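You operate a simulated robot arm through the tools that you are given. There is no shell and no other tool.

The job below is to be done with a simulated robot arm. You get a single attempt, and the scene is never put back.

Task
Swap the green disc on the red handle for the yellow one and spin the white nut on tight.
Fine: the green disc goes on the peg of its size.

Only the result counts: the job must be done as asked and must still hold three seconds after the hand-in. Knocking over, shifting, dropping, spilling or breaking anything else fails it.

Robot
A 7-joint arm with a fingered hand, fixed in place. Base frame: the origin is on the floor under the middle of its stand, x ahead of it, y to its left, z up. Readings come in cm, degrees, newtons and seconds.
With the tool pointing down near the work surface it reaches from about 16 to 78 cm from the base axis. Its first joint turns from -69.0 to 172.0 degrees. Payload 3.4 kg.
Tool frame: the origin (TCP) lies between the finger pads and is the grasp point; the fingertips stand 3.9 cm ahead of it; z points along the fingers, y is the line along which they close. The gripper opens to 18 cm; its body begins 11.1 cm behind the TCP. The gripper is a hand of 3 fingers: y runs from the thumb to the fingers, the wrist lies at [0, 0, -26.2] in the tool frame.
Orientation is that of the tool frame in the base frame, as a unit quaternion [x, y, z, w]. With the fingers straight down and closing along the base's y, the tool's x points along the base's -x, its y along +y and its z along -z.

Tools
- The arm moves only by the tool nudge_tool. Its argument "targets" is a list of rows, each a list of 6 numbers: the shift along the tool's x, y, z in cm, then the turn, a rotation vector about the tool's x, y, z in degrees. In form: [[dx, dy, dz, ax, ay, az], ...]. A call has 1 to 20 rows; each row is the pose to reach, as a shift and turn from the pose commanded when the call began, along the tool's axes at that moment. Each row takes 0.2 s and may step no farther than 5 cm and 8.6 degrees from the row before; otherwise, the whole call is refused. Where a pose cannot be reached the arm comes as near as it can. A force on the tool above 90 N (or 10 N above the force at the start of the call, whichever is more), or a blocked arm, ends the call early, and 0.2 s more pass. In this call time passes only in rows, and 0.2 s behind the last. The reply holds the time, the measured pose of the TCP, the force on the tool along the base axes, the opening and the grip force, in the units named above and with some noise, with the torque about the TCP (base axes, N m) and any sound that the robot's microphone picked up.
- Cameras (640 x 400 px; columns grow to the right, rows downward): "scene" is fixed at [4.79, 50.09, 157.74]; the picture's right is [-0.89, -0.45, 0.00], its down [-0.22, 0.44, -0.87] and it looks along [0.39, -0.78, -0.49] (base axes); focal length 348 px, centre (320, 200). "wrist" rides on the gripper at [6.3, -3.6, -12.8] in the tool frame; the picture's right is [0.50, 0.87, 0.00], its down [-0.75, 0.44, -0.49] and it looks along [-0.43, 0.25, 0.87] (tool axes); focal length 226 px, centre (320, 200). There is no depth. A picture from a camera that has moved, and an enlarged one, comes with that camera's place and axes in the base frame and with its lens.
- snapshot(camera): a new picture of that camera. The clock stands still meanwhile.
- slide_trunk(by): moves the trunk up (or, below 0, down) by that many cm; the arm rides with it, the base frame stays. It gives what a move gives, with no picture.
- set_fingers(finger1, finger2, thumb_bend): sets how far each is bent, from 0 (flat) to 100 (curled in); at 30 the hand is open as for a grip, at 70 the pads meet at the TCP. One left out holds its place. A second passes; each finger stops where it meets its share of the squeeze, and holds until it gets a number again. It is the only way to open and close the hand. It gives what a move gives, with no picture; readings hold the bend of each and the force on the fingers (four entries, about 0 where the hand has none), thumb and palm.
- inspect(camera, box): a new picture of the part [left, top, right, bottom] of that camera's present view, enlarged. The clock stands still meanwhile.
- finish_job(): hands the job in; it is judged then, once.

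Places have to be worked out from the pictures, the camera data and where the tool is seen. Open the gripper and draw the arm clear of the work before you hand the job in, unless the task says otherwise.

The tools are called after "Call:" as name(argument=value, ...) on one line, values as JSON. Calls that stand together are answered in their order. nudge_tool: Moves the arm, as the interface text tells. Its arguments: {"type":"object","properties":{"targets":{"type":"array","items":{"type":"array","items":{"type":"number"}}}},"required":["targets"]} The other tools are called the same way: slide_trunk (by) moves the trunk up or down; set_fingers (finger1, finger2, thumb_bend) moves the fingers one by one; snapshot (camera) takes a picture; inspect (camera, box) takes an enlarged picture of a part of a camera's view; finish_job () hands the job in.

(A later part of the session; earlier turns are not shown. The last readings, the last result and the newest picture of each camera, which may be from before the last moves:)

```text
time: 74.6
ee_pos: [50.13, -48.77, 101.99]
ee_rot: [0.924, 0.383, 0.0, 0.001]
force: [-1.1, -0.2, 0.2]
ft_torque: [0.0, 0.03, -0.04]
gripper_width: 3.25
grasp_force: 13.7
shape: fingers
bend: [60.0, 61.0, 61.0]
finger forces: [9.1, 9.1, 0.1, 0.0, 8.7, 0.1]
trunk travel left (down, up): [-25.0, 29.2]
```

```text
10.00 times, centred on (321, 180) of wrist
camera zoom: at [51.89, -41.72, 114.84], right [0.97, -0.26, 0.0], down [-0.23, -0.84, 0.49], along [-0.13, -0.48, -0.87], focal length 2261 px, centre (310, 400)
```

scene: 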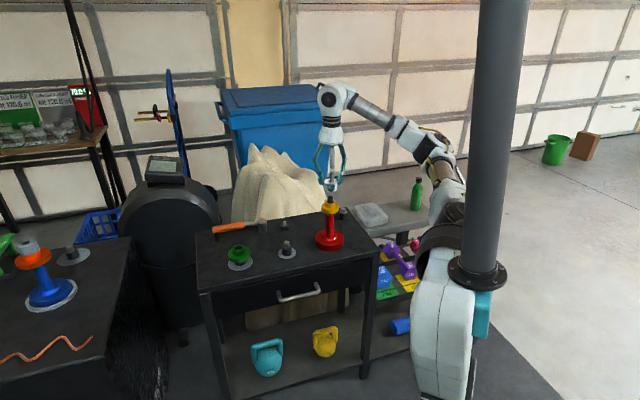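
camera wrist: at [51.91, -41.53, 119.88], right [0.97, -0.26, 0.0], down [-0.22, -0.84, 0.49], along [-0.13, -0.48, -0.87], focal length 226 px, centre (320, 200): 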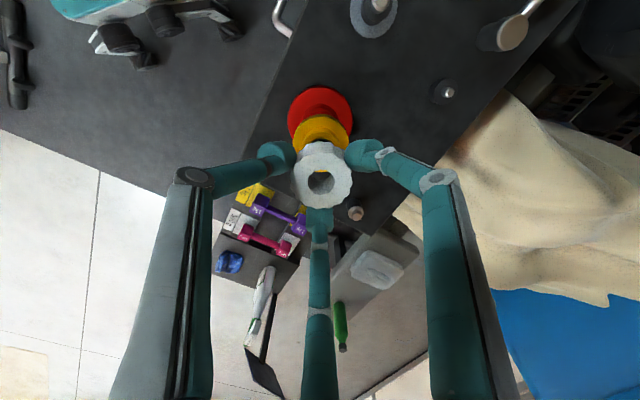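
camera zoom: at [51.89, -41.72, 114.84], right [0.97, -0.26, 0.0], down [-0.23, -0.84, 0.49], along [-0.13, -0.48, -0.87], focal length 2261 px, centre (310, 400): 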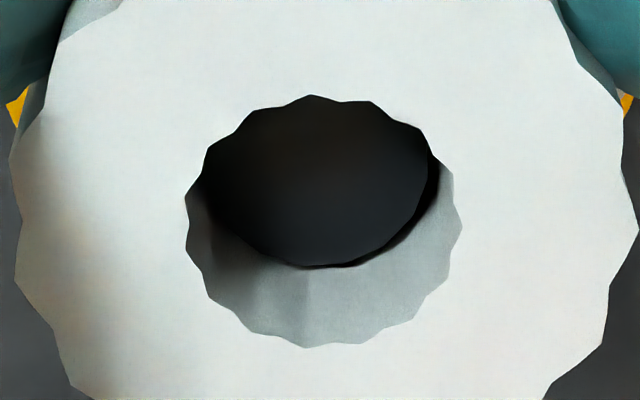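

The nut's base is essentially at the hub now. I start turning clockwise (+) with slight downward bias, reading torque and sound.

Call:
nudge_tool(targets=[[0, 0, 0.05, 0, 0, 8], [0, 0, 0.08, 0, 0, 16], [0, 0, 0.1, 0, 0, 24], [0, 0, 0.1, 0, 0, 32], [0, 0, 0.1, 0, 0, 40]])

Call:
inspect(camera="scene", box=[322, 185, 346, 209])

Call:
inspect(camera="wrist", box=[280, 110, 360, 220])

```text
time: 75.8
ee_pos: [50.08, -48.76, 101.88]
ee_rot: [0.999, 0.043, 0.001, 0.001]
force: [-1.2, -2.0, 5.4]
ft_torque: [0.0, 0.02, 0.02]
gripper_width: 3.24
grasp_force: 14.2
shape: fingers
bend: [60.0, 61.0, 61.0]
finger forces: [9.5, 9.8, 0.1, 0.0, 8.9, 0.1]
trunk travel left (down, up): [-25.0, 29.2]
```

```text
16.00 times, centred on (334, 197) of scene
camera zoom: at [4.79, 50.09, 157.74], right [-0.89, -0.45, 0.0], down [-0.22, 0.44, -0.87], along [0.39, -0.78, -0.49], focal length 5562 px, centre (96, 248)
```

zoom: 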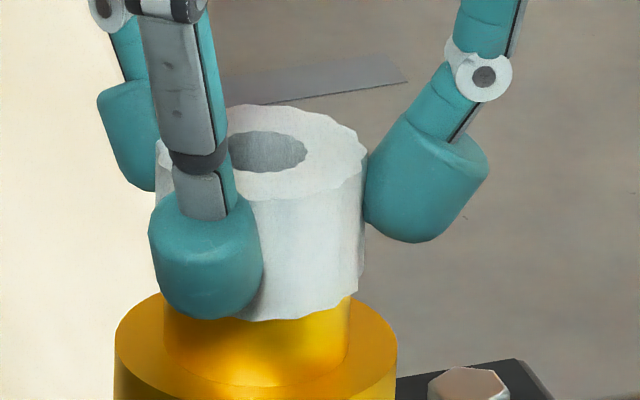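

```text
3.64 times, centred on (320, 165) of wrist
camera zoom: at [55.95, -44.53, 114.69], right [0.57, -0.82, 0.0], down [-0.72, -0.5, 0.49], along [-0.4, -0.28, -0.87], focal length 822 px, centre (320, 327)
```

zoom: 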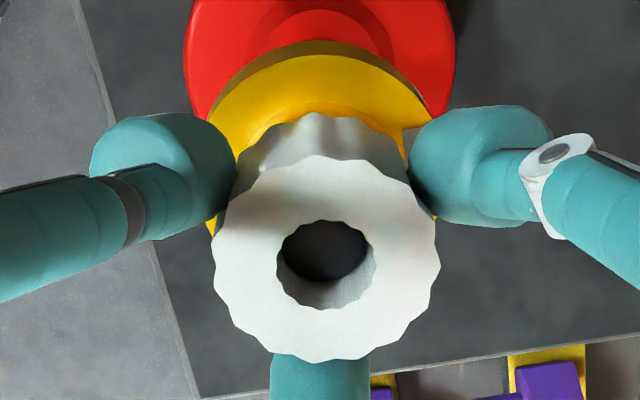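

Contact is felt (+5 N). I keep turning clockwise and monitor forces and torque.

Call:
nudge_tool(targets=[[0, 0, 0, 0, 0, 8.5], [0, 0, 0, 0, 0, 17], [0, 0, 0, 0, 0, 25.5], [0, 0, 0, 0, 0, 34], [0, 0, 0, 0, 0, 42.5], [0, 0, 0, 0, 0, 51], [0, 0, 0, 0, 0, 59.5], [0, 0, 0, 0, 0, 68], [0, 0, 0, 0, 0, 76.5], [0, 0, 0, 0, 0, 85]])

Call:
inspect(camera="scene", box=[316, 180, 348, 215])

Call:
inspect(camera="wrist", box=[280, 110, 360, 220])

```text
time: 78.0
ee_pos: [49.95, -48.64, 101.84]
ee_rot: [0.765, -0.644, 0.0, 0.0]
force: [2.1, 0.9, 8.5]
ft_torque: [0.06, -0.14, 0.0]
gripper_width: 3.23
grasp_force: 14.9
shape: fingers
bend: [60.0, 62.0, 61.0]
finger forces: [9.3, 9.4, 0.1, 0.0, 10.4, 0.0]
trunk travel left (down, up): [-25.0, 29.2]
```

```text
11.43 times, centred on (332, 198) of scene
camera zoom: at [4.79, 50.09, 157.74], right [-0.89, -0.45, 0.0], down [-0.22, 0.44, -0.87], along [0.39, -0.78, -0.49], focal length 3973 px, centre (183, 229)
```

zoom: 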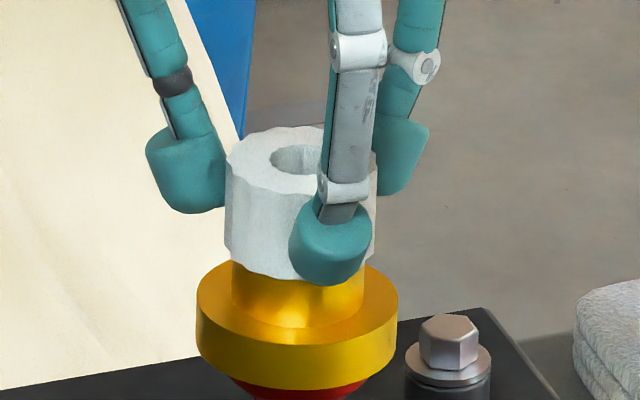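

```text
3.64 times, centred on (320, 165) of wrist
camera zoom: at [54.57, -54.18, 114.67], right [-0.77, -0.64, 0.0], down [-0.56, 0.67, 0.49], along [-0.31, 0.38, -0.87], focal length 822 px, centre (320, 327)
```

zoom: 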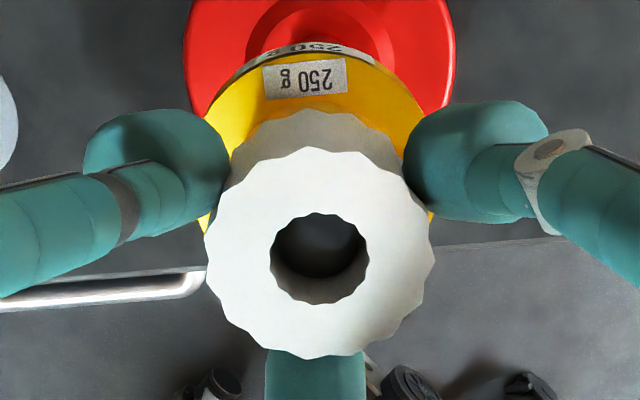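

The nut sits on the hub and turns with the hand; no torque build-up yet. I keep spinning clockwise.

Call:
nudge_tool(targets=[[0, 0, 0, 0, 0, 8.5], [0, 0, 0, 0, 0, 17], [0, 0, 0, 0, 0, 25.5], [0, 0, 0, 0, 0, 34], [0, 0, 0, 0, 0, 42.5], [0, 0, 0, 0, 0, 51], [0, 0, 0, 0, 0, 59.5], [0, 0, 0, 0, 0, 68], [0, 0, 0, 0, 0, 76.5], [0, 0, 0, 0, 0, 85]])

Call:
inspect(camera="scene", box=[316, 180, 348, 215])

Call:
inspect(camera="wrist", box=[280, 110, 360, 220])

```text
time: 80.2
ee_pos: [50.05, -48.68, 101.65]
ee_rot: [-0.13, 0.992, -0.001, 0.0]
force: [4.1, 3.6, 5.8]
ft_torque: [0.19, -0.19, 0.12]
gripper_width: 2.98
grasp_force: 14.1
shape: fingers
bend: [61.0, 62.0, 61.0]
finger forces: [8.8, 12.1, 0.0, 0.0, 7.4, 0.0]
trunk travel left (down, up): [-25.0, 29.2]
```

```text
11.43 times, centred on (332, 198) of scene
camera zoom: at [4.79, 50.09, 157.74], right [-0.89, -0.45, 0.0], down [-0.22, 0.44, -0.87], along [0.39, -0.78, -0.49], focal length 3973 px, centre (183, 229)
```

zoom: 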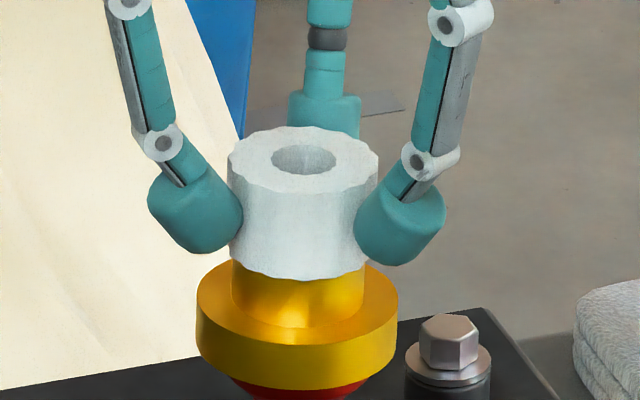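

```text
3.64 times, centred on (320, 165) of wrist
camera zoom: at [44.9, -53.78, 114.62], right [-0.71, 0.71, 0.0], down [0.62, 0.62, 0.49], along [0.35, 0.35, -0.87], focal length 822 px, centre (320, 327)
```

zoom: 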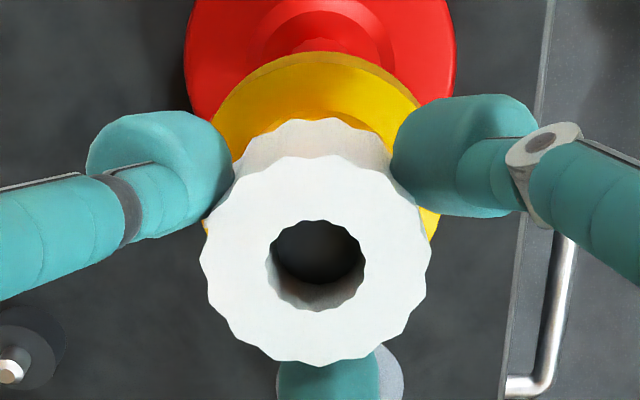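

Torque is building (0.12 N·m) and the finger loads became uneven, so the nut is meeting resistance. I increase the squeeze before turning further.

Call:
set_fingers(finger1=90, finger2=90, thumb_bend=72)

Call:
inspect(camera="wrist", box=[280, 110, 360, 220])

```text
time: 81.2
ee_pos: [50.06, -48.9, 101.7]
ee_rot: [-0.13, 0.991, -0.002, -0.001]
force: [0.1, -4.3, 3.7]
ft_torque: [-0.04, -0.03, 0.05]
gripper_width: 2.84
grasp_force: 18.5
shape: fingers
bend: [62.0, 62.0, 63.0]
finger forces: [10.7, 10.9, 0.0, 0.1, 15.2, 0.1]
trunk travel left (down, up): [-25.0, 29.2]
```

```text
3.64 times, centred on (320, 165) of wrist
camera zoom: at [44.84, -53.92, 114.58], right [-0.71, 0.71, 0.0], down [0.62, 0.62, 0.49], along [0.35, 0.35, -0.87], focal length 822 px, centre (320, 327)
```

zoom: 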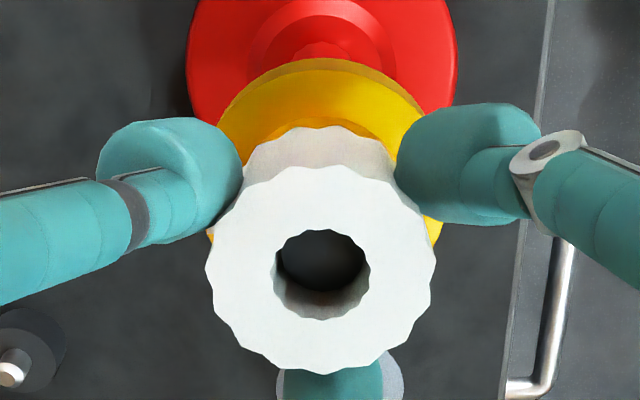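

Fingers saturate at ~11 N; the thumb is too strong, pushing sideways. I balance the thumb down.

Call:
set_fingers(thumb_bend=69)

Call:
inspect(camera="wrist", box=[280, 110, 360, 220])

Call:
inspect(camera="scene", box=[316, 180, 348, 215])

```text
time: 82.2
ee_pos: [50.15, -48.84, 101.66]
ee_rot: [-0.131, 0.991, -0.001, 0.001]
force: [-1.4, -1.5, 1.2]
ft_torque: [-0.03, 0.04, 0.04]
gripper_width: 2.89
grasp_force: 15.0
shape: fingers
bend: [62.0, 62.0, 62.0]
finger forces: [9.9, 9.8, 0.0, 0.0, 11.4, 0.0]
trunk travel left (down, up): [-25.0, 29.2]
```

```text
3.64 times, centred on (320, 165) of wrist
camera zoom: at [44.85, -53.86, 114.6], right [-0.71, 0.71, 0.0], down [0.62, 0.62, 0.49], along [0.35, 0.35, -0.87], focal length 822 px, centre (320, 327)
```

zoom: 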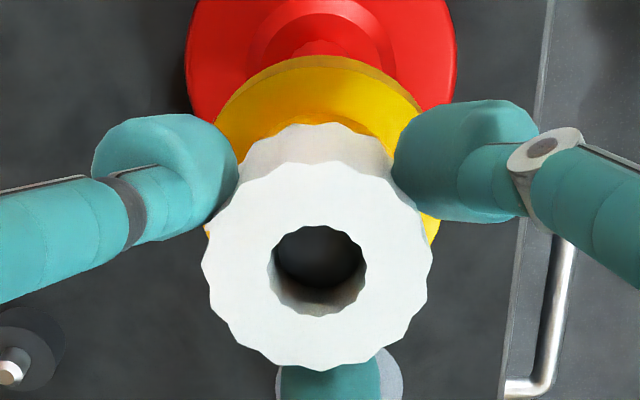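

```text
11.43 times, centred on (332, 198) of scene
camera zoom: at [4.79, 50.09, 157.74], right [-0.89, -0.45, 0.0], down [-0.22, 0.44, -0.87], along [0.39, -0.78, -0.49], focal length 3973 px, centre (183, 229)
```

zoom: 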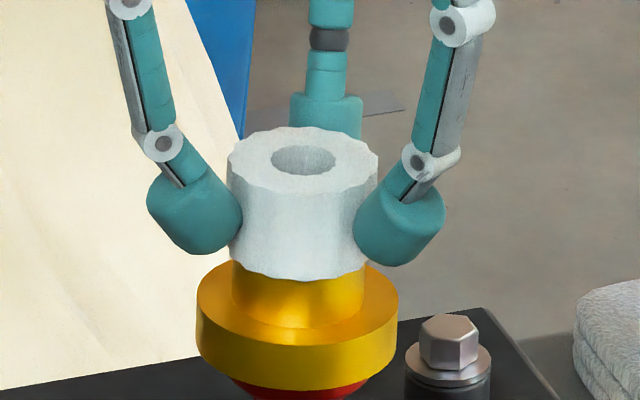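

Balanced again. I continue clockwise in a shorter arc and watch torque and nut pattern.

Call:
nudge_tool(targets=[[0, 0, 0, 0, 0, 8], [0, 0, 0, 0, 0, 16], [0, 0, 0, 0, 0, 24], [0, 0, 0, 0, 0, 32], [0, 0, 0, 0, 0, 40]])

Call:
inspect(camera="wrist", box=[280, 110, 360, 220])

Call:
inspect(camera="scene", box=[316, 180, 348, 215])

```text
time: 83.4
ee_pos: [50.15, -48.8, 101.77]
ee_rot: [0.218, 0.976, -0.001, 0.0]
force: [0.2, 0.0, -6.2]
ft_torque: [0.03, -0.05, 0.23]
gripper_width: 2.74
grasp_force: 16.3
shape: fingers
bend: [61.0, 62.0, 62.0]
finger forces: [11.6, 10.5, 0.0, 0.0, 10.8, 0.0]
trunk travel left (down, up): [-25.0, 29.2]
```

```text
3.64 times, centred on (320, 165) of wrist
camera zoom: at [42.86, -49.25, 114.66], right [-0.08, 1.0, 0.0], down [0.87, 0.07, 0.49], along [0.49, 0.04, -0.87], focal length 822 px, centre (320, 327)
```

zoom: 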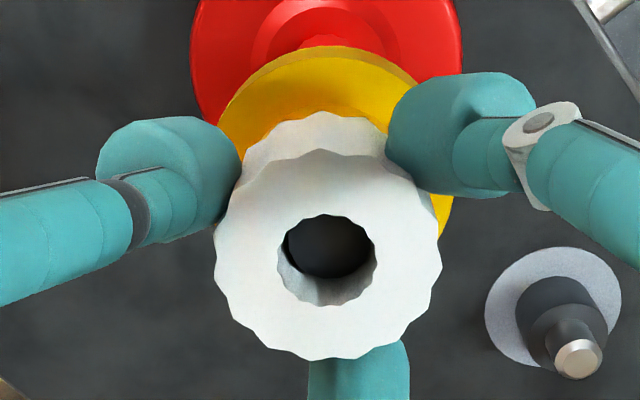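

```text
11.43 times, centred on (332, 198) of scene
camera zoom: at [4.79, 50.09, 157.74], right [-0.89, -0.45, 0.0], down [-0.22, 0.44, -0.87], along [0.39, -0.78, -0.49], focal length 3973 px, centre (183, 229)
```

zoom: 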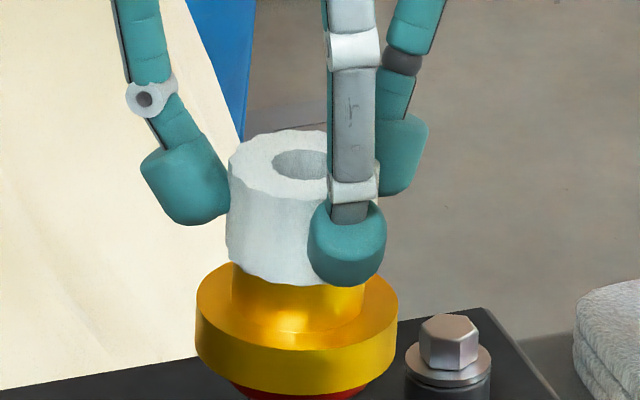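

Now the thread has engaged: the hand is being pulled down (-6 N) with torque 0.23 N·m. I continue turning while following it downward.

Call:
nudge_tool(targets=[[0, 0, 0.06, 0, 0, 8], [0, 0, 0.1, 0, 0, 16], [0, 0, 0.13, 0, 0, 24], [0, 0, 0.16, 0, 0, 32], [0, 0, 0.18, 0, 0, 40]])

Call:
inspect(camera="wrist", box=[280, 110, 360, 220])

Call:
inspect(camera="scene", box=[316, 180, 348, 215])

```text
time: 84.6
ee_pos: [50.12, -48.68, 101.76]
ee_rot: [0.539, 0.842, -0.001, 0.001]
force: [0.3, 0.1, 2.8]
ft_torque: [0.07, 0.0, 0.38]
gripper_width: 2.64
grasp_force: 18.7
shape: fingers
bend: [61.0, 63.0, 62.0]
finger forces: [13.4, 11.2, 0.0, 0.1, 13.1, 0.1]
trunk travel left (down, up): [-25.0, 29.2]
```

```text
3.64 times, centred on (320, 165) of wrist
camera zoom: at [44.02, -44.47, 114.54], right [0.58, 0.82, 0.0], down [0.71, -0.5, 0.49], along [0.4, -0.29, -0.87], focal length 822 px, centre (320, 327)
```

zoom: 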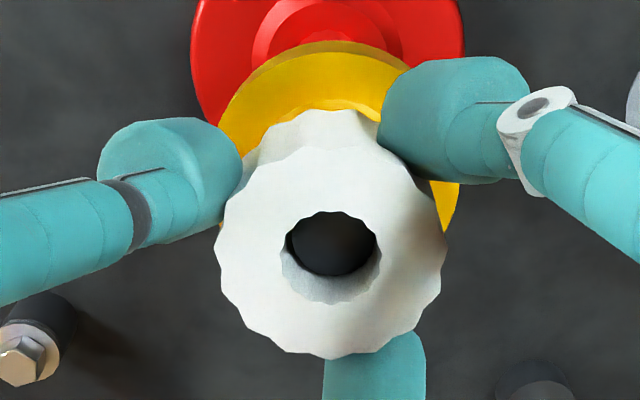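

```text
11.43 times, centred on (332, 198) of scene
camera zoom: at [4.79, 50.09, 157.74], right [-0.89, -0.45, 0.0], down [-0.22, 0.44, -0.87], along [0.39, -0.78, -0.49], focal length 3973 px, centre (183, 229)
```

zoom: 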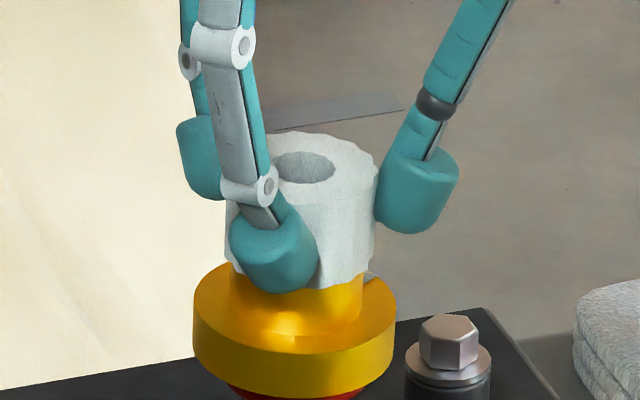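

Torque has climbed to 0.38 N·m; the nut is tightening. I continue turning in small arcs.

Call:
nudge_tool(targets=[[0, 0, 0.0, 0, 0, 7], [0, 0, 0.0, 0, 0, 14], [0, 0, 0.02, 0, 0, 21], [0, 0, 0.03, 0, 0, 28]])

Call:
inspect(camera="wrist", box=[280, 110, 360, 220])

Call:
inspect(camera="scene", box=[316, 180, 348, 215])

```text
time: 85.6
ee_pos: [52.96, -60.23, 104.58]
ee_rot: [0.726, 0.688, -0.004, 0.0]
force: [1.9, 0.2, -9.8]
ft_torque: [0.08, -0.09, -0.04]
gripper_width: 2.49
grasp_force: 14.1
shape: fingers
bend: [63.0, 58.0, 62.0]
finger forces: [6.2, 11.5, 0.1, 0.0, 10.3, 0.1]
out of reach, approached as far as the arm can: row 2, 3, 4
trunk travel left (down, up): [-25.0, 29.2]
```

```text
3.64 times, centred on (320, 165) of wrist
camera zoom: at [49.61, -53.65, 117.5], right [0.89, 0.45, -0.01], down [0.4, -0.77, 0.49], along [0.22, -0.44, -0.87], focal length 822 px, centre (320, 327)
```

zoom: 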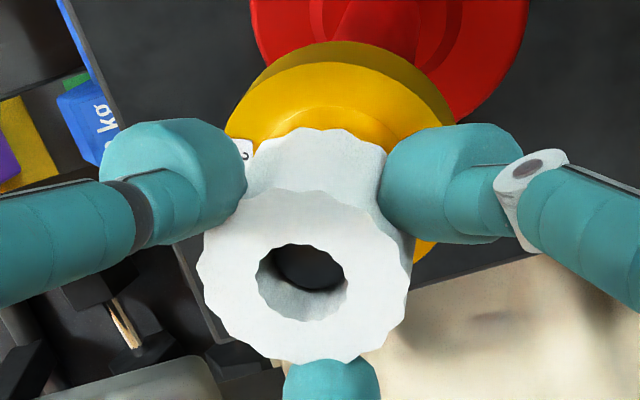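

```text
11.43 times, centred on (332, 198) of scene
camera zoom: at [4.79, 50.09, 157.74], right [-0.89, -0.45, 0.0], down [-0.22, 0.44, -0.87], along [0.39, -0.78, -0.49], focal length 3973 px, centre (183, 229)
```

zoom: 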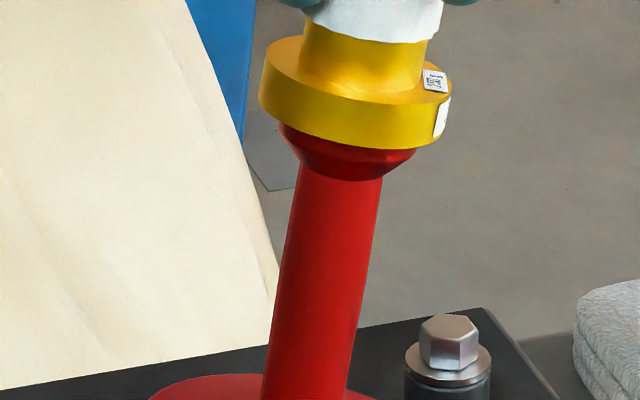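

A wrist limit was hit and the arm swung sideways, dragging the handle along. I must stop and look at the whole scene before doing anything.

Call:
snapshot(camera="scene")

Call:
snapshot(camera="wrist")

Call:
inspect(camera="scene", box=[270, 130, 390, 270])

```text
taken
```

scene: 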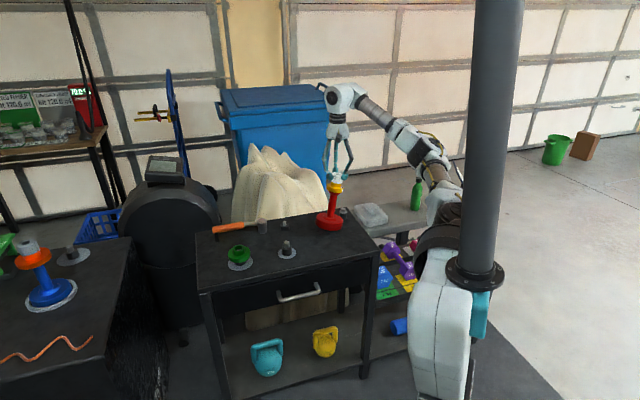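

```text
taken
camera wrist: at [49.61, -53.65, 117.5], right [0.89, 0.45, -0.01], down [0.4, -0.77, 0.49], along [0.22, -0.44, -0.87], focal length 226 px, centre (320, 200)
```

wrist: 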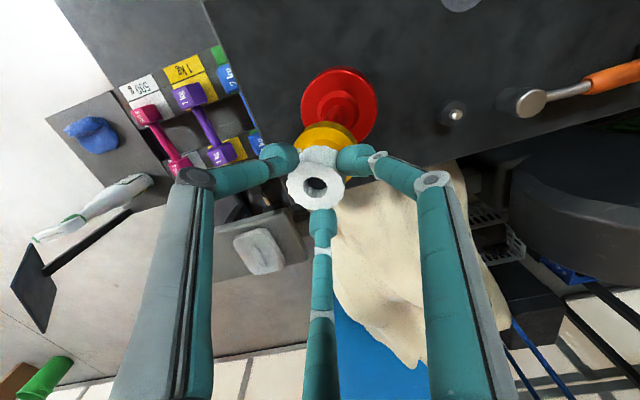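

```text
2.86 times, centred on (330, 200) of scene
camera zoom: at [4.79, 50.09, 157.74], right [-0.89, -0.45, 0.0], down [-0.22, 0.44, -0.87], along [0.39, -0.78, -0.49], focal length 993 px, centre (291, 200)
```

zoom: 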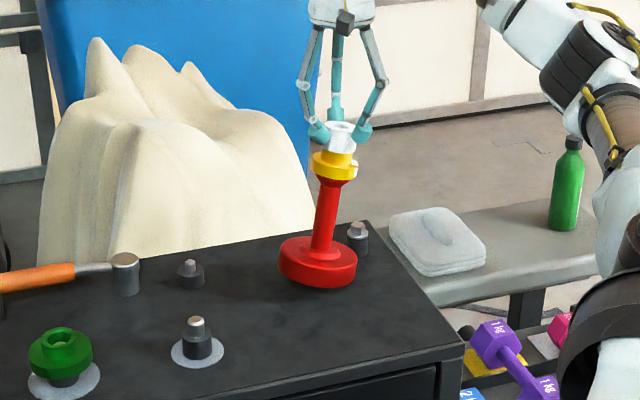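

The nut's thread is carrying the handle: it hangs ~2 cm off the table, tilted ~12° and shifted ~8 cm, but nothing else looks touched. I'll unwind the wrist very slowly while commanding a higher z, so it travels back smoothly without scraping.

Call:
nudge_tool(targets=[[0, 0, -0.5, 0, 0, -0.7], [0, 0, -1.0, 0, 0, -1.4], [0, 0, -1.5, 0, 0, -2.1], [0, 0, -2.0, 0, 0, -2.8], [0, 0, -2.5, 0, 0, -3.5], [0, 0, -3.0, 0, 0, -4.2]])

Call:
snapshot(camera="wrist")

Call:
inspect(camera="scene", box=[270, 130, 390, 270])

```text
time: 87.0
ee_pos: [52.49, -59.6, 108.34]
ee_rot: [0.7, 0.715, -0.001, 0.003]
force: [0.9, 0.0, 0.1]
ft_torque: [0.04, 0.0, -0.01]
gripper_width: 0.01
grasp_force: 0.2
shape: fingers
bend: [70.0, 70.0, 69.0]
finger forces: [0.0, 0.0, 0.0, 0.1, 0.1, 0.0]
trunk travel left (down, up): [-25.0, 29.2]
```

```text
taken
camera wrist: at [48.65, -53.28, 121.15], right [0.85, 0.52, 0.0], down [0.45, -0.74, 0.5], along [0.26, -0.42, -0.87], focal length 226 px, centre (320, 200)
```

wrist: 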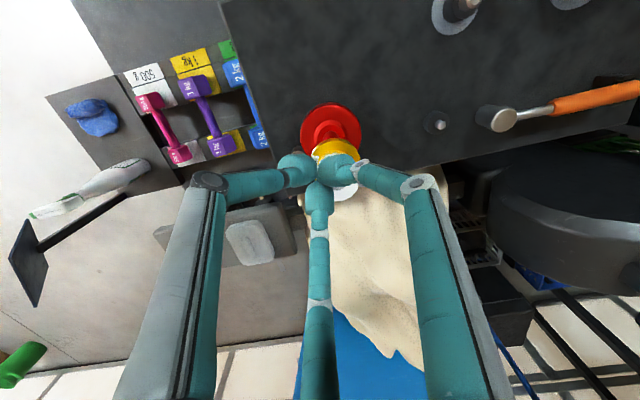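

```text
2.86 times, centred on (330, 200) of scene
camera zoom: at [4.79, 50.09, 157.74], right [-0.89, -0.45, 0.0], down [-0.22, 0.44, -0.87], along [0.39, -0.78, -0.49], focal length 993 px, centre (291, 200)
```

zoom: 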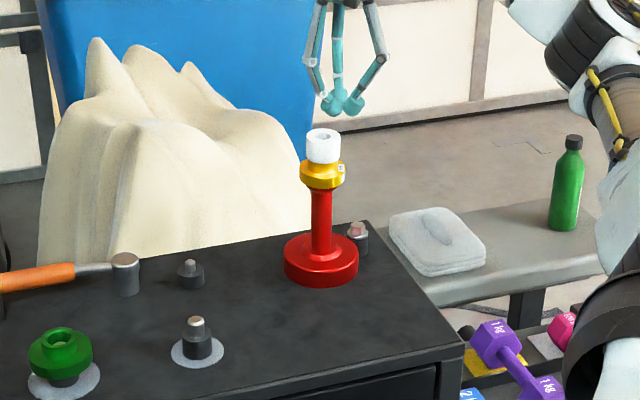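

Fortunately the nut slipped out of the fingers and the handle settled upright with disc and nut still on, just shifted. I first raise the (empty) hand, then unwind the wrist in the negative direction well away from the limit.

Call:
nudge_tool(targets=[[0, 0, -3, 0, 0, 0], [0, 0, -6, 0, 0, 0], [0, 0, -9, 0, 0, 0], [0, 0, -9, 0, 0, -2], [0, 0, -9, 0, 0, -4], [0, 0, -9, 0, 0, -6], [0, 0, -9, 0, 0, -8], [0, 0, -9, 0, 0, -10], [0, 0, -9, 0, 0, -13], [0, 0, -9, 0, 0, -16], [0, 0, -9, 0, 0, -20], [0, 0, -9, 0, 0, -25], [0, 0, -9, 0, 0, -30], [0, 0, -9, 0, 0, -36], [0, 0, -9, 0, 0, -44]])

Call:
snapshot(camera="wrist")

Call:
snapshot(camera="scene")

```text
time: 90.2
ee_pos: [52.48, -59.79, 117.11]
ee_rot: [0.38, 0.925, 0.0, 0.0]
force: [-1.2, -0.6, 0.2]
ft_torque: [0.01, 0.0, 0.0]
gripper_width: 0.0
grasp_force: 0.0
shape: fingers
bend: [70.0, 70.0, 69.0]
finger forces: [0.0, 0.0, 0.0, 0.0, 0.1, 0.0]
trunk travel left (down, up): [-25.0, 29.2]
```

```text
taken
camera wrist: at [45.43, -57.96, 129.98], right [0.25, 0.97, 0.0], down [0.84, -0.22, 0.49], along [0.48, -0.13, -0.87], focal length 226 px, centre (320, 200)
```

wrist: 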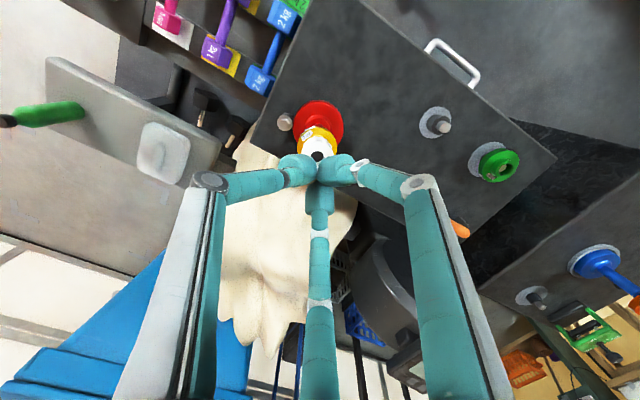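

```text
taken
```

scene: 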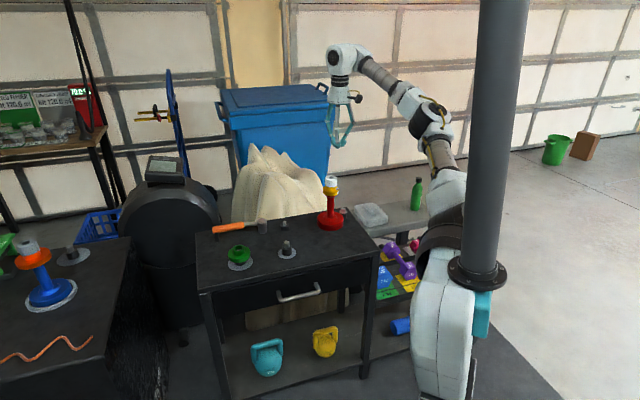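

The hand is free at φ=45°, directly above the shifted handle. I'll zoom in to examine the handle, disc and nut state.

Call:
inspect(camera="scene", box=[306, 165, 362, 240])

Call:
inspect(camera="scene", box=[316, 170, 348, 205])

Call:
inspect(camera="wrist", box=[265, 85, 385, 175])

```text
5.33 times, centred on (334, 202) of scene
camera zoom: at [4.79, 50.09, 157.74], right [-0.89, -0.45, 0.0], down [-0.22, 0.44, -0.87], along [0.39, -0.78, -0.49], focal length 1854 px, centre (245, 187)
```

zoom: 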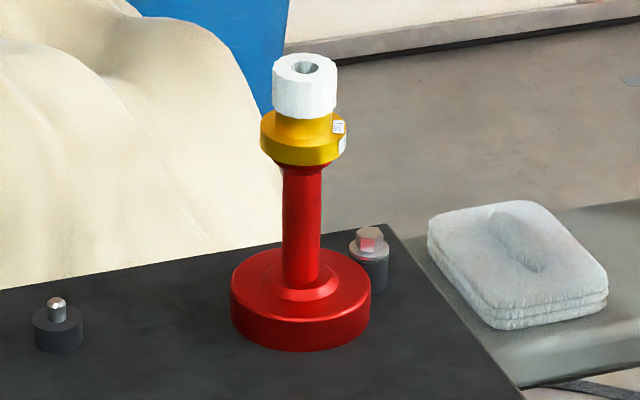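

```text
11.43 times, centred on (332, 188) of scene
camera zoom: at [4.79, 50.09, 157.74], right [-0.89, -0.45, 0.0], down [-0.22, 0.44, -0.87], along [0.39, -0.78, -0.49], focal length 3973 px, centre (183, 343)
```

zoom: 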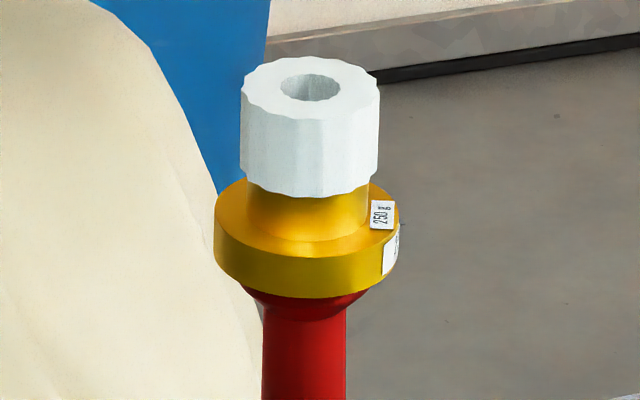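

```text
4.44 times, centred on (325, 130) of wrist
camera zoom: at [45.43, -57.96, 129.98], right [0.25, 0.97, 0.0], down [0.84, -0.22, 0.49], along [0.48, -0.13, -0.87], focal length 1005 px, centre (298, 511)
```

zoom: 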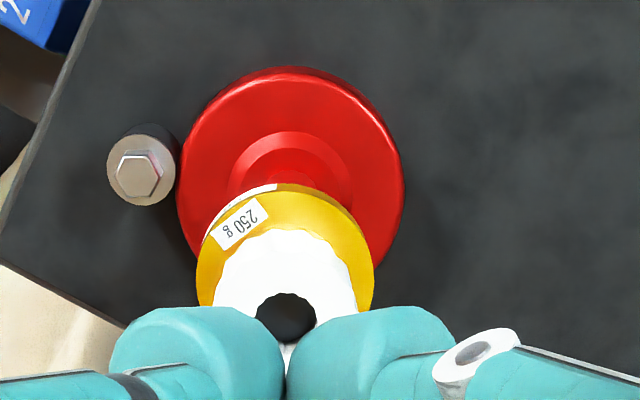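

The handle stands upright at about (55.35, -61.05), nut on the hub, but nearly touching the bolt peg; nothing else moved. I'll carry it back to its original spot by gripping the red shaft. First I rotate to φ=-15° (fingers clear of bolt and mound), open the fingers and centre above it.

Call:
nudge_tool(targets=[[0, 0, 0, 0, 0, -8.5], [0, 0, 0, 0, 0, -17], [0, 0, 0, 0, 0, -25.5], [0, 0, 0, 0, 0, -34], [0, 0, 0, 0, 0, -42.5], [0, 0, 0, 0, 0, -51], [0, 0, 0, 0, 0, -60], [0, 0, 0, 0, 0, -60]])

Call:
set_fingers(finger1=44, finger2=44, thumb_bend=44)

Call:
snapshot(camera="wrist")

```text
refused: row 7 steps farther than a row can; nothing moved
```

```text
time: 91.2
ee_pos: [52.51, -59.85, 117.16]
ee_rot: [0.381, 0.925, 0.0, 0.001]
force: [-0.4, 0.2, -0.4]
ft_torque: [0.02, -0.02, 0.02]
gripper_width: 9.62
grasp_force: 0.1
shape: fingers
bend: [44.0, 44.0, 44.0]
finger forces: [0.0, 0.0, 0.0, 0.0, 0.0, 0.0]
trunk travel left (down, up): [-25.0, 29.2]
```

```text
taken
camera wrist: at [45.42, -57.94, 129.98], right [0.26, 0.97, 0.0], down [0.84, -0.22, 0.49], along [0.48, -0.13, -0.87], focal length 226 px, centre (320, 200)
```

wrist: 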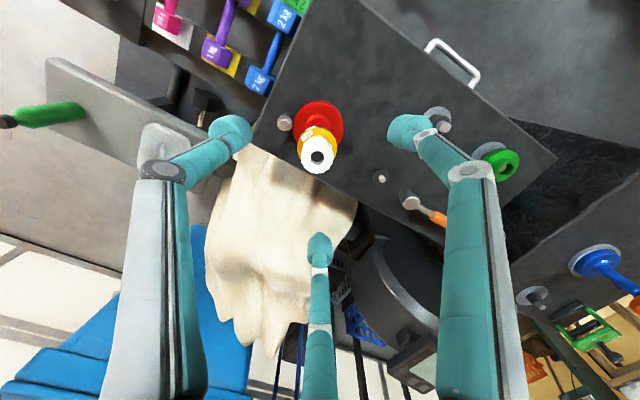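

The rotation call was refused (one step too large), though the fingers opened. I redo the rotation with smaller steps while shifting over the handle.

Call:
nudge_tool(targets=[[-0.4, 0.15, 0, 0, 0, -7.5], [-0.8, 0.3, 0, 0, 0, -15], [-1.2, 0.45, 0, 0, 0, -22.5], [-1.6, 0.6, 0, 0, 0, -30], [-2.0, 0.75, 0, 0, 0, -37.5], [-2.4, 0.9, 0, 0, 0, -45], [-2.7, 1.05, 0, 0, 0, -52.5], [-2.9, 1.2, 0, 0, 0, -60], [-2.9, 1.2, 0, 0, 0, -60]])

Call:
snapshot(camera="wrist")

Call:
inspect(camera="wrist", box=[260, 70, 380, 170])

Call:
inspect(camera="scene", box=[290, 80, 370, 240])

```text
time: 93.2
ee_pos: [55.4, -61.05, 117.04]
ee_rot: [-0.133, 0.991, -0.001, 0.001]
force: [0.2, 0.7, -0.2]
ft_torque: [0.0, 0.0, -0.02]
gripper_width: 9.61
grasp_force: 0.1
shape: fingers
bend: [44.0, 44.0, 44.0]
finger forces: [0.0, 0.1, 0.0, 0.1, 0.1, 0.0]
trunk travel left (down, up): [-25.0, 29.2]
```

```text
taken
camera wrist: at [50.25, -66.14, 129.94], right [-0.71, 0.7, 0.0], down [0.61, 0.62, 0.49], along [0.35, 0.35, -0.87], focal length 226 px, centre (320, 200)
```

wrist: 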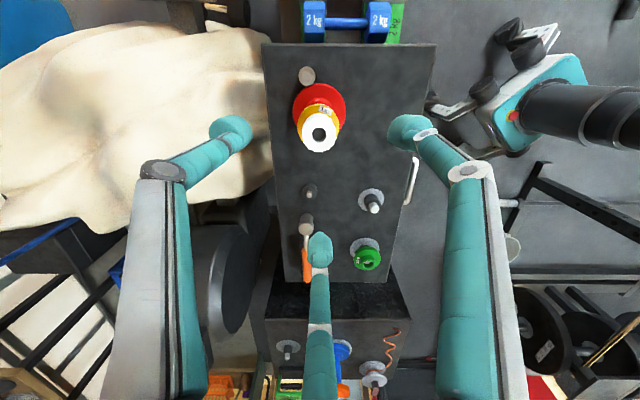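

```text
4.00 times, centred on (320, 120) of wrist
camera zoom: at [50.25, -66.14, 129.94], right [-0.71, 0.7, 0.0], down [0.61, 0.62, 0.49], along [0.35, 0.35, -0.87], focal length 904 px, centre (320, 520)
```

zoom: 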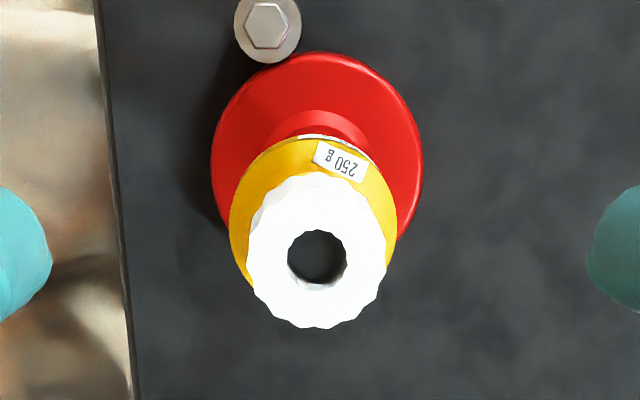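

```text
2.50 times, centred on (330, 160) of scene
camera zoom: at [4.79, 50.09, 157.74], right [-0.89, -0.45, 0.0], down [-0.22, 0.44, -0.87], along [0.39, -0.78, -0.49], focal length 869 px, centre (295, 300)
```

zoom: 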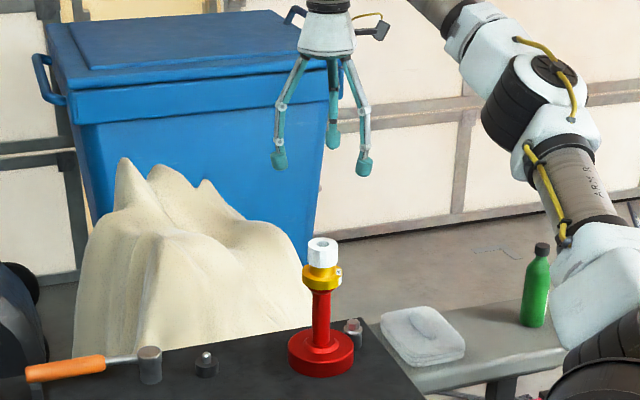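

The handle is upright at about (55.5, -61.1), well inside the hand's opening. I descend around the nut and disc with open fingers, stopping at z≈99 to check.

Call:
nudge_tool(targets=[[-0.06, -0.11, 4, 0, 0, 0], [-0.06, -0.11, 8, 0, 0, 0], [-0.06, -0.11, 12, 0, 0, 0], [-0.06, -0.11, 17, 0, 0, 0], [-0.06, -0.11, 17, 0, 0, 0]])

Call:
inspect(camera="wrist", box=[220, 80, 420, 260])

Call:
inspect(camera="scene", box=[300, 120, 372, 240])

```text
time: 94.4
ee_pos: [55.72, -61.48, 100.21]
ee_rot: [-0.131, 0.991, -0.002, 0.001]
force: [0.0, -0.4, -0.2]
ft_torque: [0.01, 0.01, -0.02]
gripper_width: 9.62
grasp_force: 0.2
shape: fingers
bend: [44.0, 44.0, 44.0]
finger forces: [0.0, 0.1, 0.0, 0.0, 0.0, 0.0]
trunk travel left (down, up): [-25.0, 29.2]
```

```text
2.22 times, centred on (320, 170) of wrist
camera zoom: at [50.39, -66.42, 113.09], right [-0.71, 0.71, 0.0], down [0.61, 0.62, 0.49], along [0.35, 0.35, -0.87], focal length 502 px, centre (320, 267)
```

zoom: 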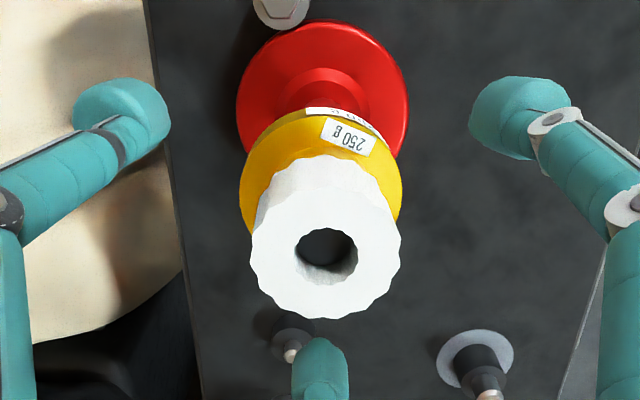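

```text
3.33 times, centred on (336, 180) of scene
camera zoom: at [4.79, 50.09, 157.74], right [-0.89, -0.45, 0.0], down [-0.22, 0.44, -0.87], along [0.39, -0.78, -0.49], focal length 1159 px, centre (267, 267)
```

zoom: 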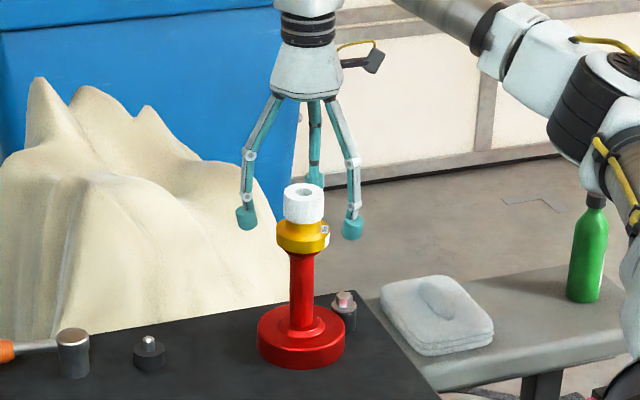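

Centred within ~0.2 cm. Gripping the shaft would foul the disc flange with the fingers, so I'll grip the yellow flange rim as before (it's clamped by the nut) and lift just slightly. I descend to TCP ≈96.5.

Call:
nudge_tool(targets=[[0.0, 0.17, 1.2, 0, 0, 0], [0.0, 0.17, 2.4, 0, 0, 0], [0.0, 0.17, 3.6, 0, 0, 0], [0.0, 0.17, 3.6, 0, 0, 0]])

Call:
set_fingers(finger1=51, finger2=51, thumb_bend=51)

Call:
inspect(camera="wrist", box=[240, 90, 400, 240])

Call:
inspect(camera="scene", box=[306, 150, 366, 225])

```text
time: 95.4
ee_pos: [55.57, -61.18, 96.47]
ee_rot: [-0.132, 0.991, 0.0, 0.001]
force: [-0.3, -0.3, -0.4]
ft_torque: [-0.02, 0.0, -0.03]
gripper_width: 9.62
grasp_force: 0.2
shape: fingers
bend: [44.0, 44.0, 44.0]
finger forces: [0.0, 0.0, 0.0, 0.1, 0.1, 0.0]
trunk travel left (down, up): [-25.0, 29.2]
```

```text
time: 96.4
ee_pos: [55.53, -61.26, 96.49]
ee_rot: [-0.132, 0.991, -0.001, 0.0]
force: [-0.1, 0.4, 0.7]
ft_torque: [0.03, -0.04, 0.03]
gripper_width: 6.92
grasp_force: 0.1
shape: fingers
bend: [51.0, 51.0, 51.0]
finger forces: [0.0, 0.0, 0.0, 0.0, 0.0, 0.0]
trunk travel left (down, up): [-25.0, 29.2]
```

```text
2.67 times, centred on (320, 165) of wrist
camera zoom: at [50.41, -66.22, 109.36], right [-0.71, 0.71, 0.0], down [0.61, 0.62, 0.49], along [0.35, 0.35, -0.87], focal length 603 px, centre (320, 293)
```

zoom: 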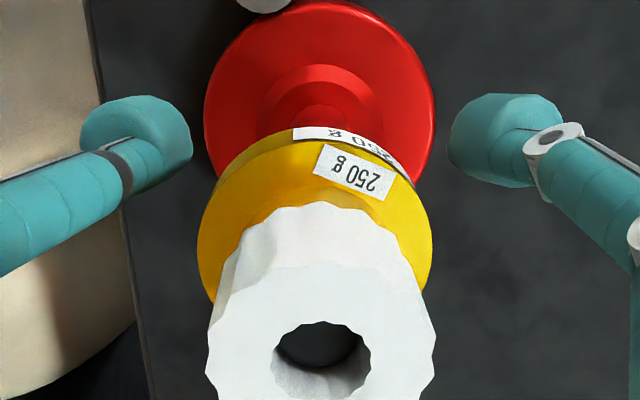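

```text
5.33 times, centred on (336, 188) of scene
camera zoom: at [4.79, 50.09, 157.74], right [-0.89, -0.45, 0.0], down [-0.22, 0.44, -0.87], along [0.39, -0.78, -0.49], focal length 1854 px, centre (235, 267)
```

zoom: 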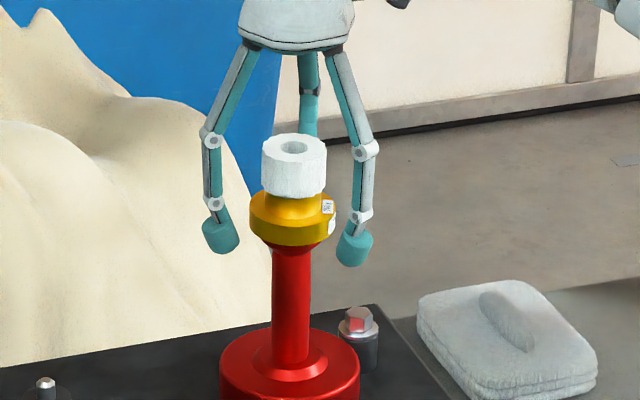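

Yellow's rim sits ~0.16 cm left of the tool axis; I centre on it and close to a balanced grip.

Call:
nudge_tool(targets=[[-0.08, -0.13, 0, 0, 0, 0], [-0.08, -0.13, 0, 0, 0, 0]])

Call:
set_fingers(finger1=58, finger2=58, thumb_bend=58)

Call:
inspect(camera="wrist", box=[240, 90, 400, 240])

```text
time: 97.0
ee_pos: [55.71, -61.18, 96.4]
ee_rot: [-0.132, 0.991, -0.001, 0.0]
force: [-0.2, 0.0, -0.6]
ft_torque: [-0.03, -0.03, 0.0]
gripper_width: 6.93
grasp_force: 0.0
shape: fingers
bend: [51.0, 51.0, 51.0]
finger forces: [0.0, 0.0, 0.0, 0.0, 0.1, 0.1]
trunk travel left (down, up): [-25.0, 29.2]
```

```text
time: 98.0
ee_pos: [55.75, -61.12, 96.5]
ee_rot: [-0.132, 0.991, -0.001, 0.0]
force: [0.3, -0.4, 0.6]
ft_torque: [-0.01, -0.01, 0.0]
gripper_width: 4.67
grasp_force: 1.0
shape: fingers
bend: [57.0, 56.0, 57.0]
finger forces: [0.4, 0.6, 0.0, 0.1, 0.7, 0.1]
trunk travel left (down, up): [-25.0, 29.2]
```

```text
2.67 times, centred on (320, 165) of wrist
camera zoom: at [50.48, -66.3, 109.34], right [-0.71, 0.71, 0.0], down [0.61, 0.62, 0.49], along [0.35, 0.35, -0.87], focal length 603 px, centre (320, 293)
```

zoom: 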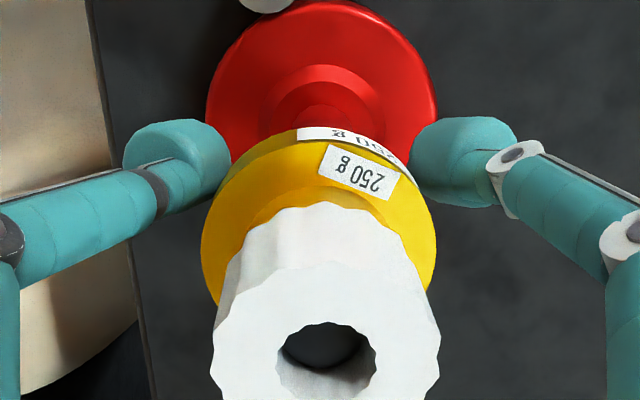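

Even light contact. I squeeze to the maximum balanced grip.

Call:
set_fingers(finger1=90, finger2=90, thumb_bend=66)

Call:
inspect(camera="wrist", box=[240, 90, 400, 240])

```text
time: 99.0
ee_pos: [55.69, -61.25, 96.46]
ee_rot: [-0.132, 0.991, -0.001, 0.0]
force: [-0.1, -0.4, -3.5]
ft_torque: [-0.07, 0.04, -0.01]
gripper_width: 4.24
grasp_force: 15.2
shape: fingers
bend: [58.0, 57.0, 59.0]
finger forces: [9.4, 9.6, 0.0, 0.1, 11.5, 0.1]
trunk travel left (down, up): [-25.0, 29.2]
```

```text
2.67 times, centred on (320, 165) of wrist
camera zoom: at [50.49, -66.35, 109.28], right [-0.71, 0.71, 0.0], down [0.61, 0.62, 0.49], along [0.35, 0.35, -0.87], focal length 603 px, centre (320, 293)
```

zoom: 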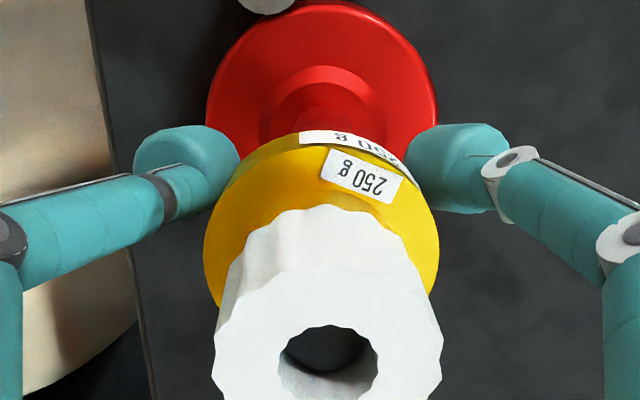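

Grip set, slightly lifting already (-3.5 N). I lift in tiny steps and watch that the handle follows.

Call:
nudge_tool(targets=[[0, 0, -0.1, 0, 0, 0], [0, 0, -0.2, 0, 0, 0], [0, 0, -0.3, 0, 0, 0], [0, 0, -0.4, 0, 0, 0], [0, 0, -0.5, 0, 0, 0]])

Call:
inspect(camera="wrist", box=[240, 90, 400, 240])

Call:
inspect(camera="scene", box=[306, 150, 366, 240])

```text
time: 100.2
ee_pos: [55.73, -61.32, 96.8]
ee_rot: [-0.133, 0.991, -0.001, -0.001]
force: [-0.1, -0.6, -15.0]
ft_torque: [-0.02, 0.01, -0.01]
gripper_width: 4.24
grasp_force: 16.9
shape: fingers
bend: [57.0, 57.0, 59.0]
finger forces: [11.1, 10.9, 0.0, 0.0, 11.5, 0.1]
trunk travel left (down, up): [-25.0, 29.2]
```

```text
2.67 times, centred on (320, 165) of wrist
camera zoom: at [50.55, -66.38, 109.66], right [-0.71, 0.7, 0.0], down [0.61, 0.62, 0.49], along [0.35, 0.35, -0.87], focal length 603 px, centre (320, 293)
```

zoom: 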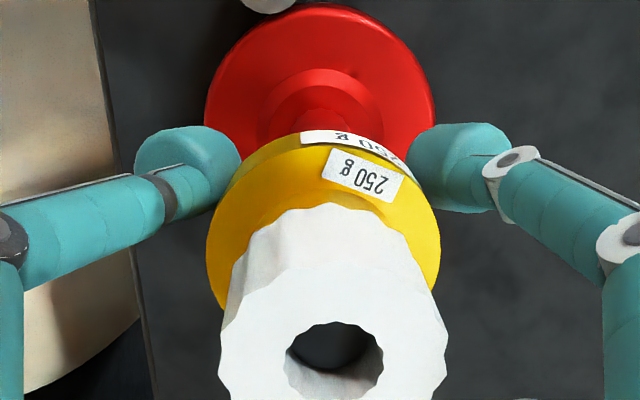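

```text
4.44 times, centred on (336, 195) of scene
camera zoom: at [4.79, 50.09, 157.74], right [-0.89, -0.45, 0.0], down [-0.22, 0.44, -0.87], along [0.39, -0.78, -0.49], focal length 1545 px, centre (249, 222)
```

zoom: 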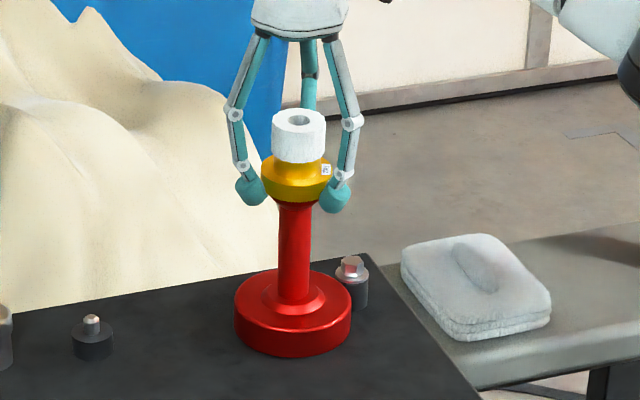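

Force is -15 N and the base still seems on the table. I lift a touch more to see whether the load saturates.

Call:
nudge_tool(targets=[[0, 0, -0.1, 0, 0, 0], [0, 0, -0.2, 0, 0, 0], [0, 0, -0.2, 0, 0, 0]])

Call:
inspect(camera="wrist", box=[240, 90, 400, 240])

Call:
inspect(camera="scene", box=[316, 195, 348, 235])

```text
time: 101.0
ee_pos: [55.78, -61.25, 97.11]
ee_rot: [-0.132, 0.991, -0.001, 0.0]
force: [0.6, -0.2, -14.8]
ft_torque: [-0.04, 0.04, 0.02]
gripper_width: 4.23
grasp_force: 16.1
shape: fingers
bend: [57.0, 57.0, 59.0]
finger forces: [11.0, 10.7, 0.0, 0.0, 11.6, 0.0]
trunk travel left (down, up): [-25.0, 29.2]
```

```text
2.67 times, centred on (320, 165) of wrist
camera zoom: at [50.52, -66.35, 109.97], right [-0.71, 0.7, 0.0], down [0.61, 0.62, 0.49], along [0.35, 0.35, -0.87], focal length 603 px, centre (320, 293)
```

zoom: 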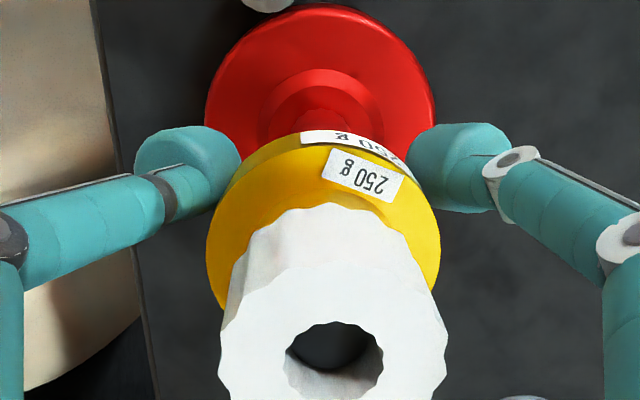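

```text
10.00 times, centred on (332, 215) of scene
camera zoom: at [4.79, 50.09, 157.74], right [-0.89, -0.45, 0.0], down [-0.22, 0.44, -0.87], along [0.39, -0.78, -0.49], focal length 3477 px, centre (200, 50)
```

zoom: 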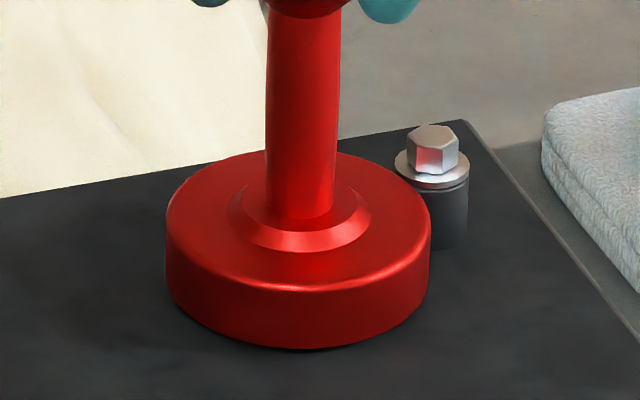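

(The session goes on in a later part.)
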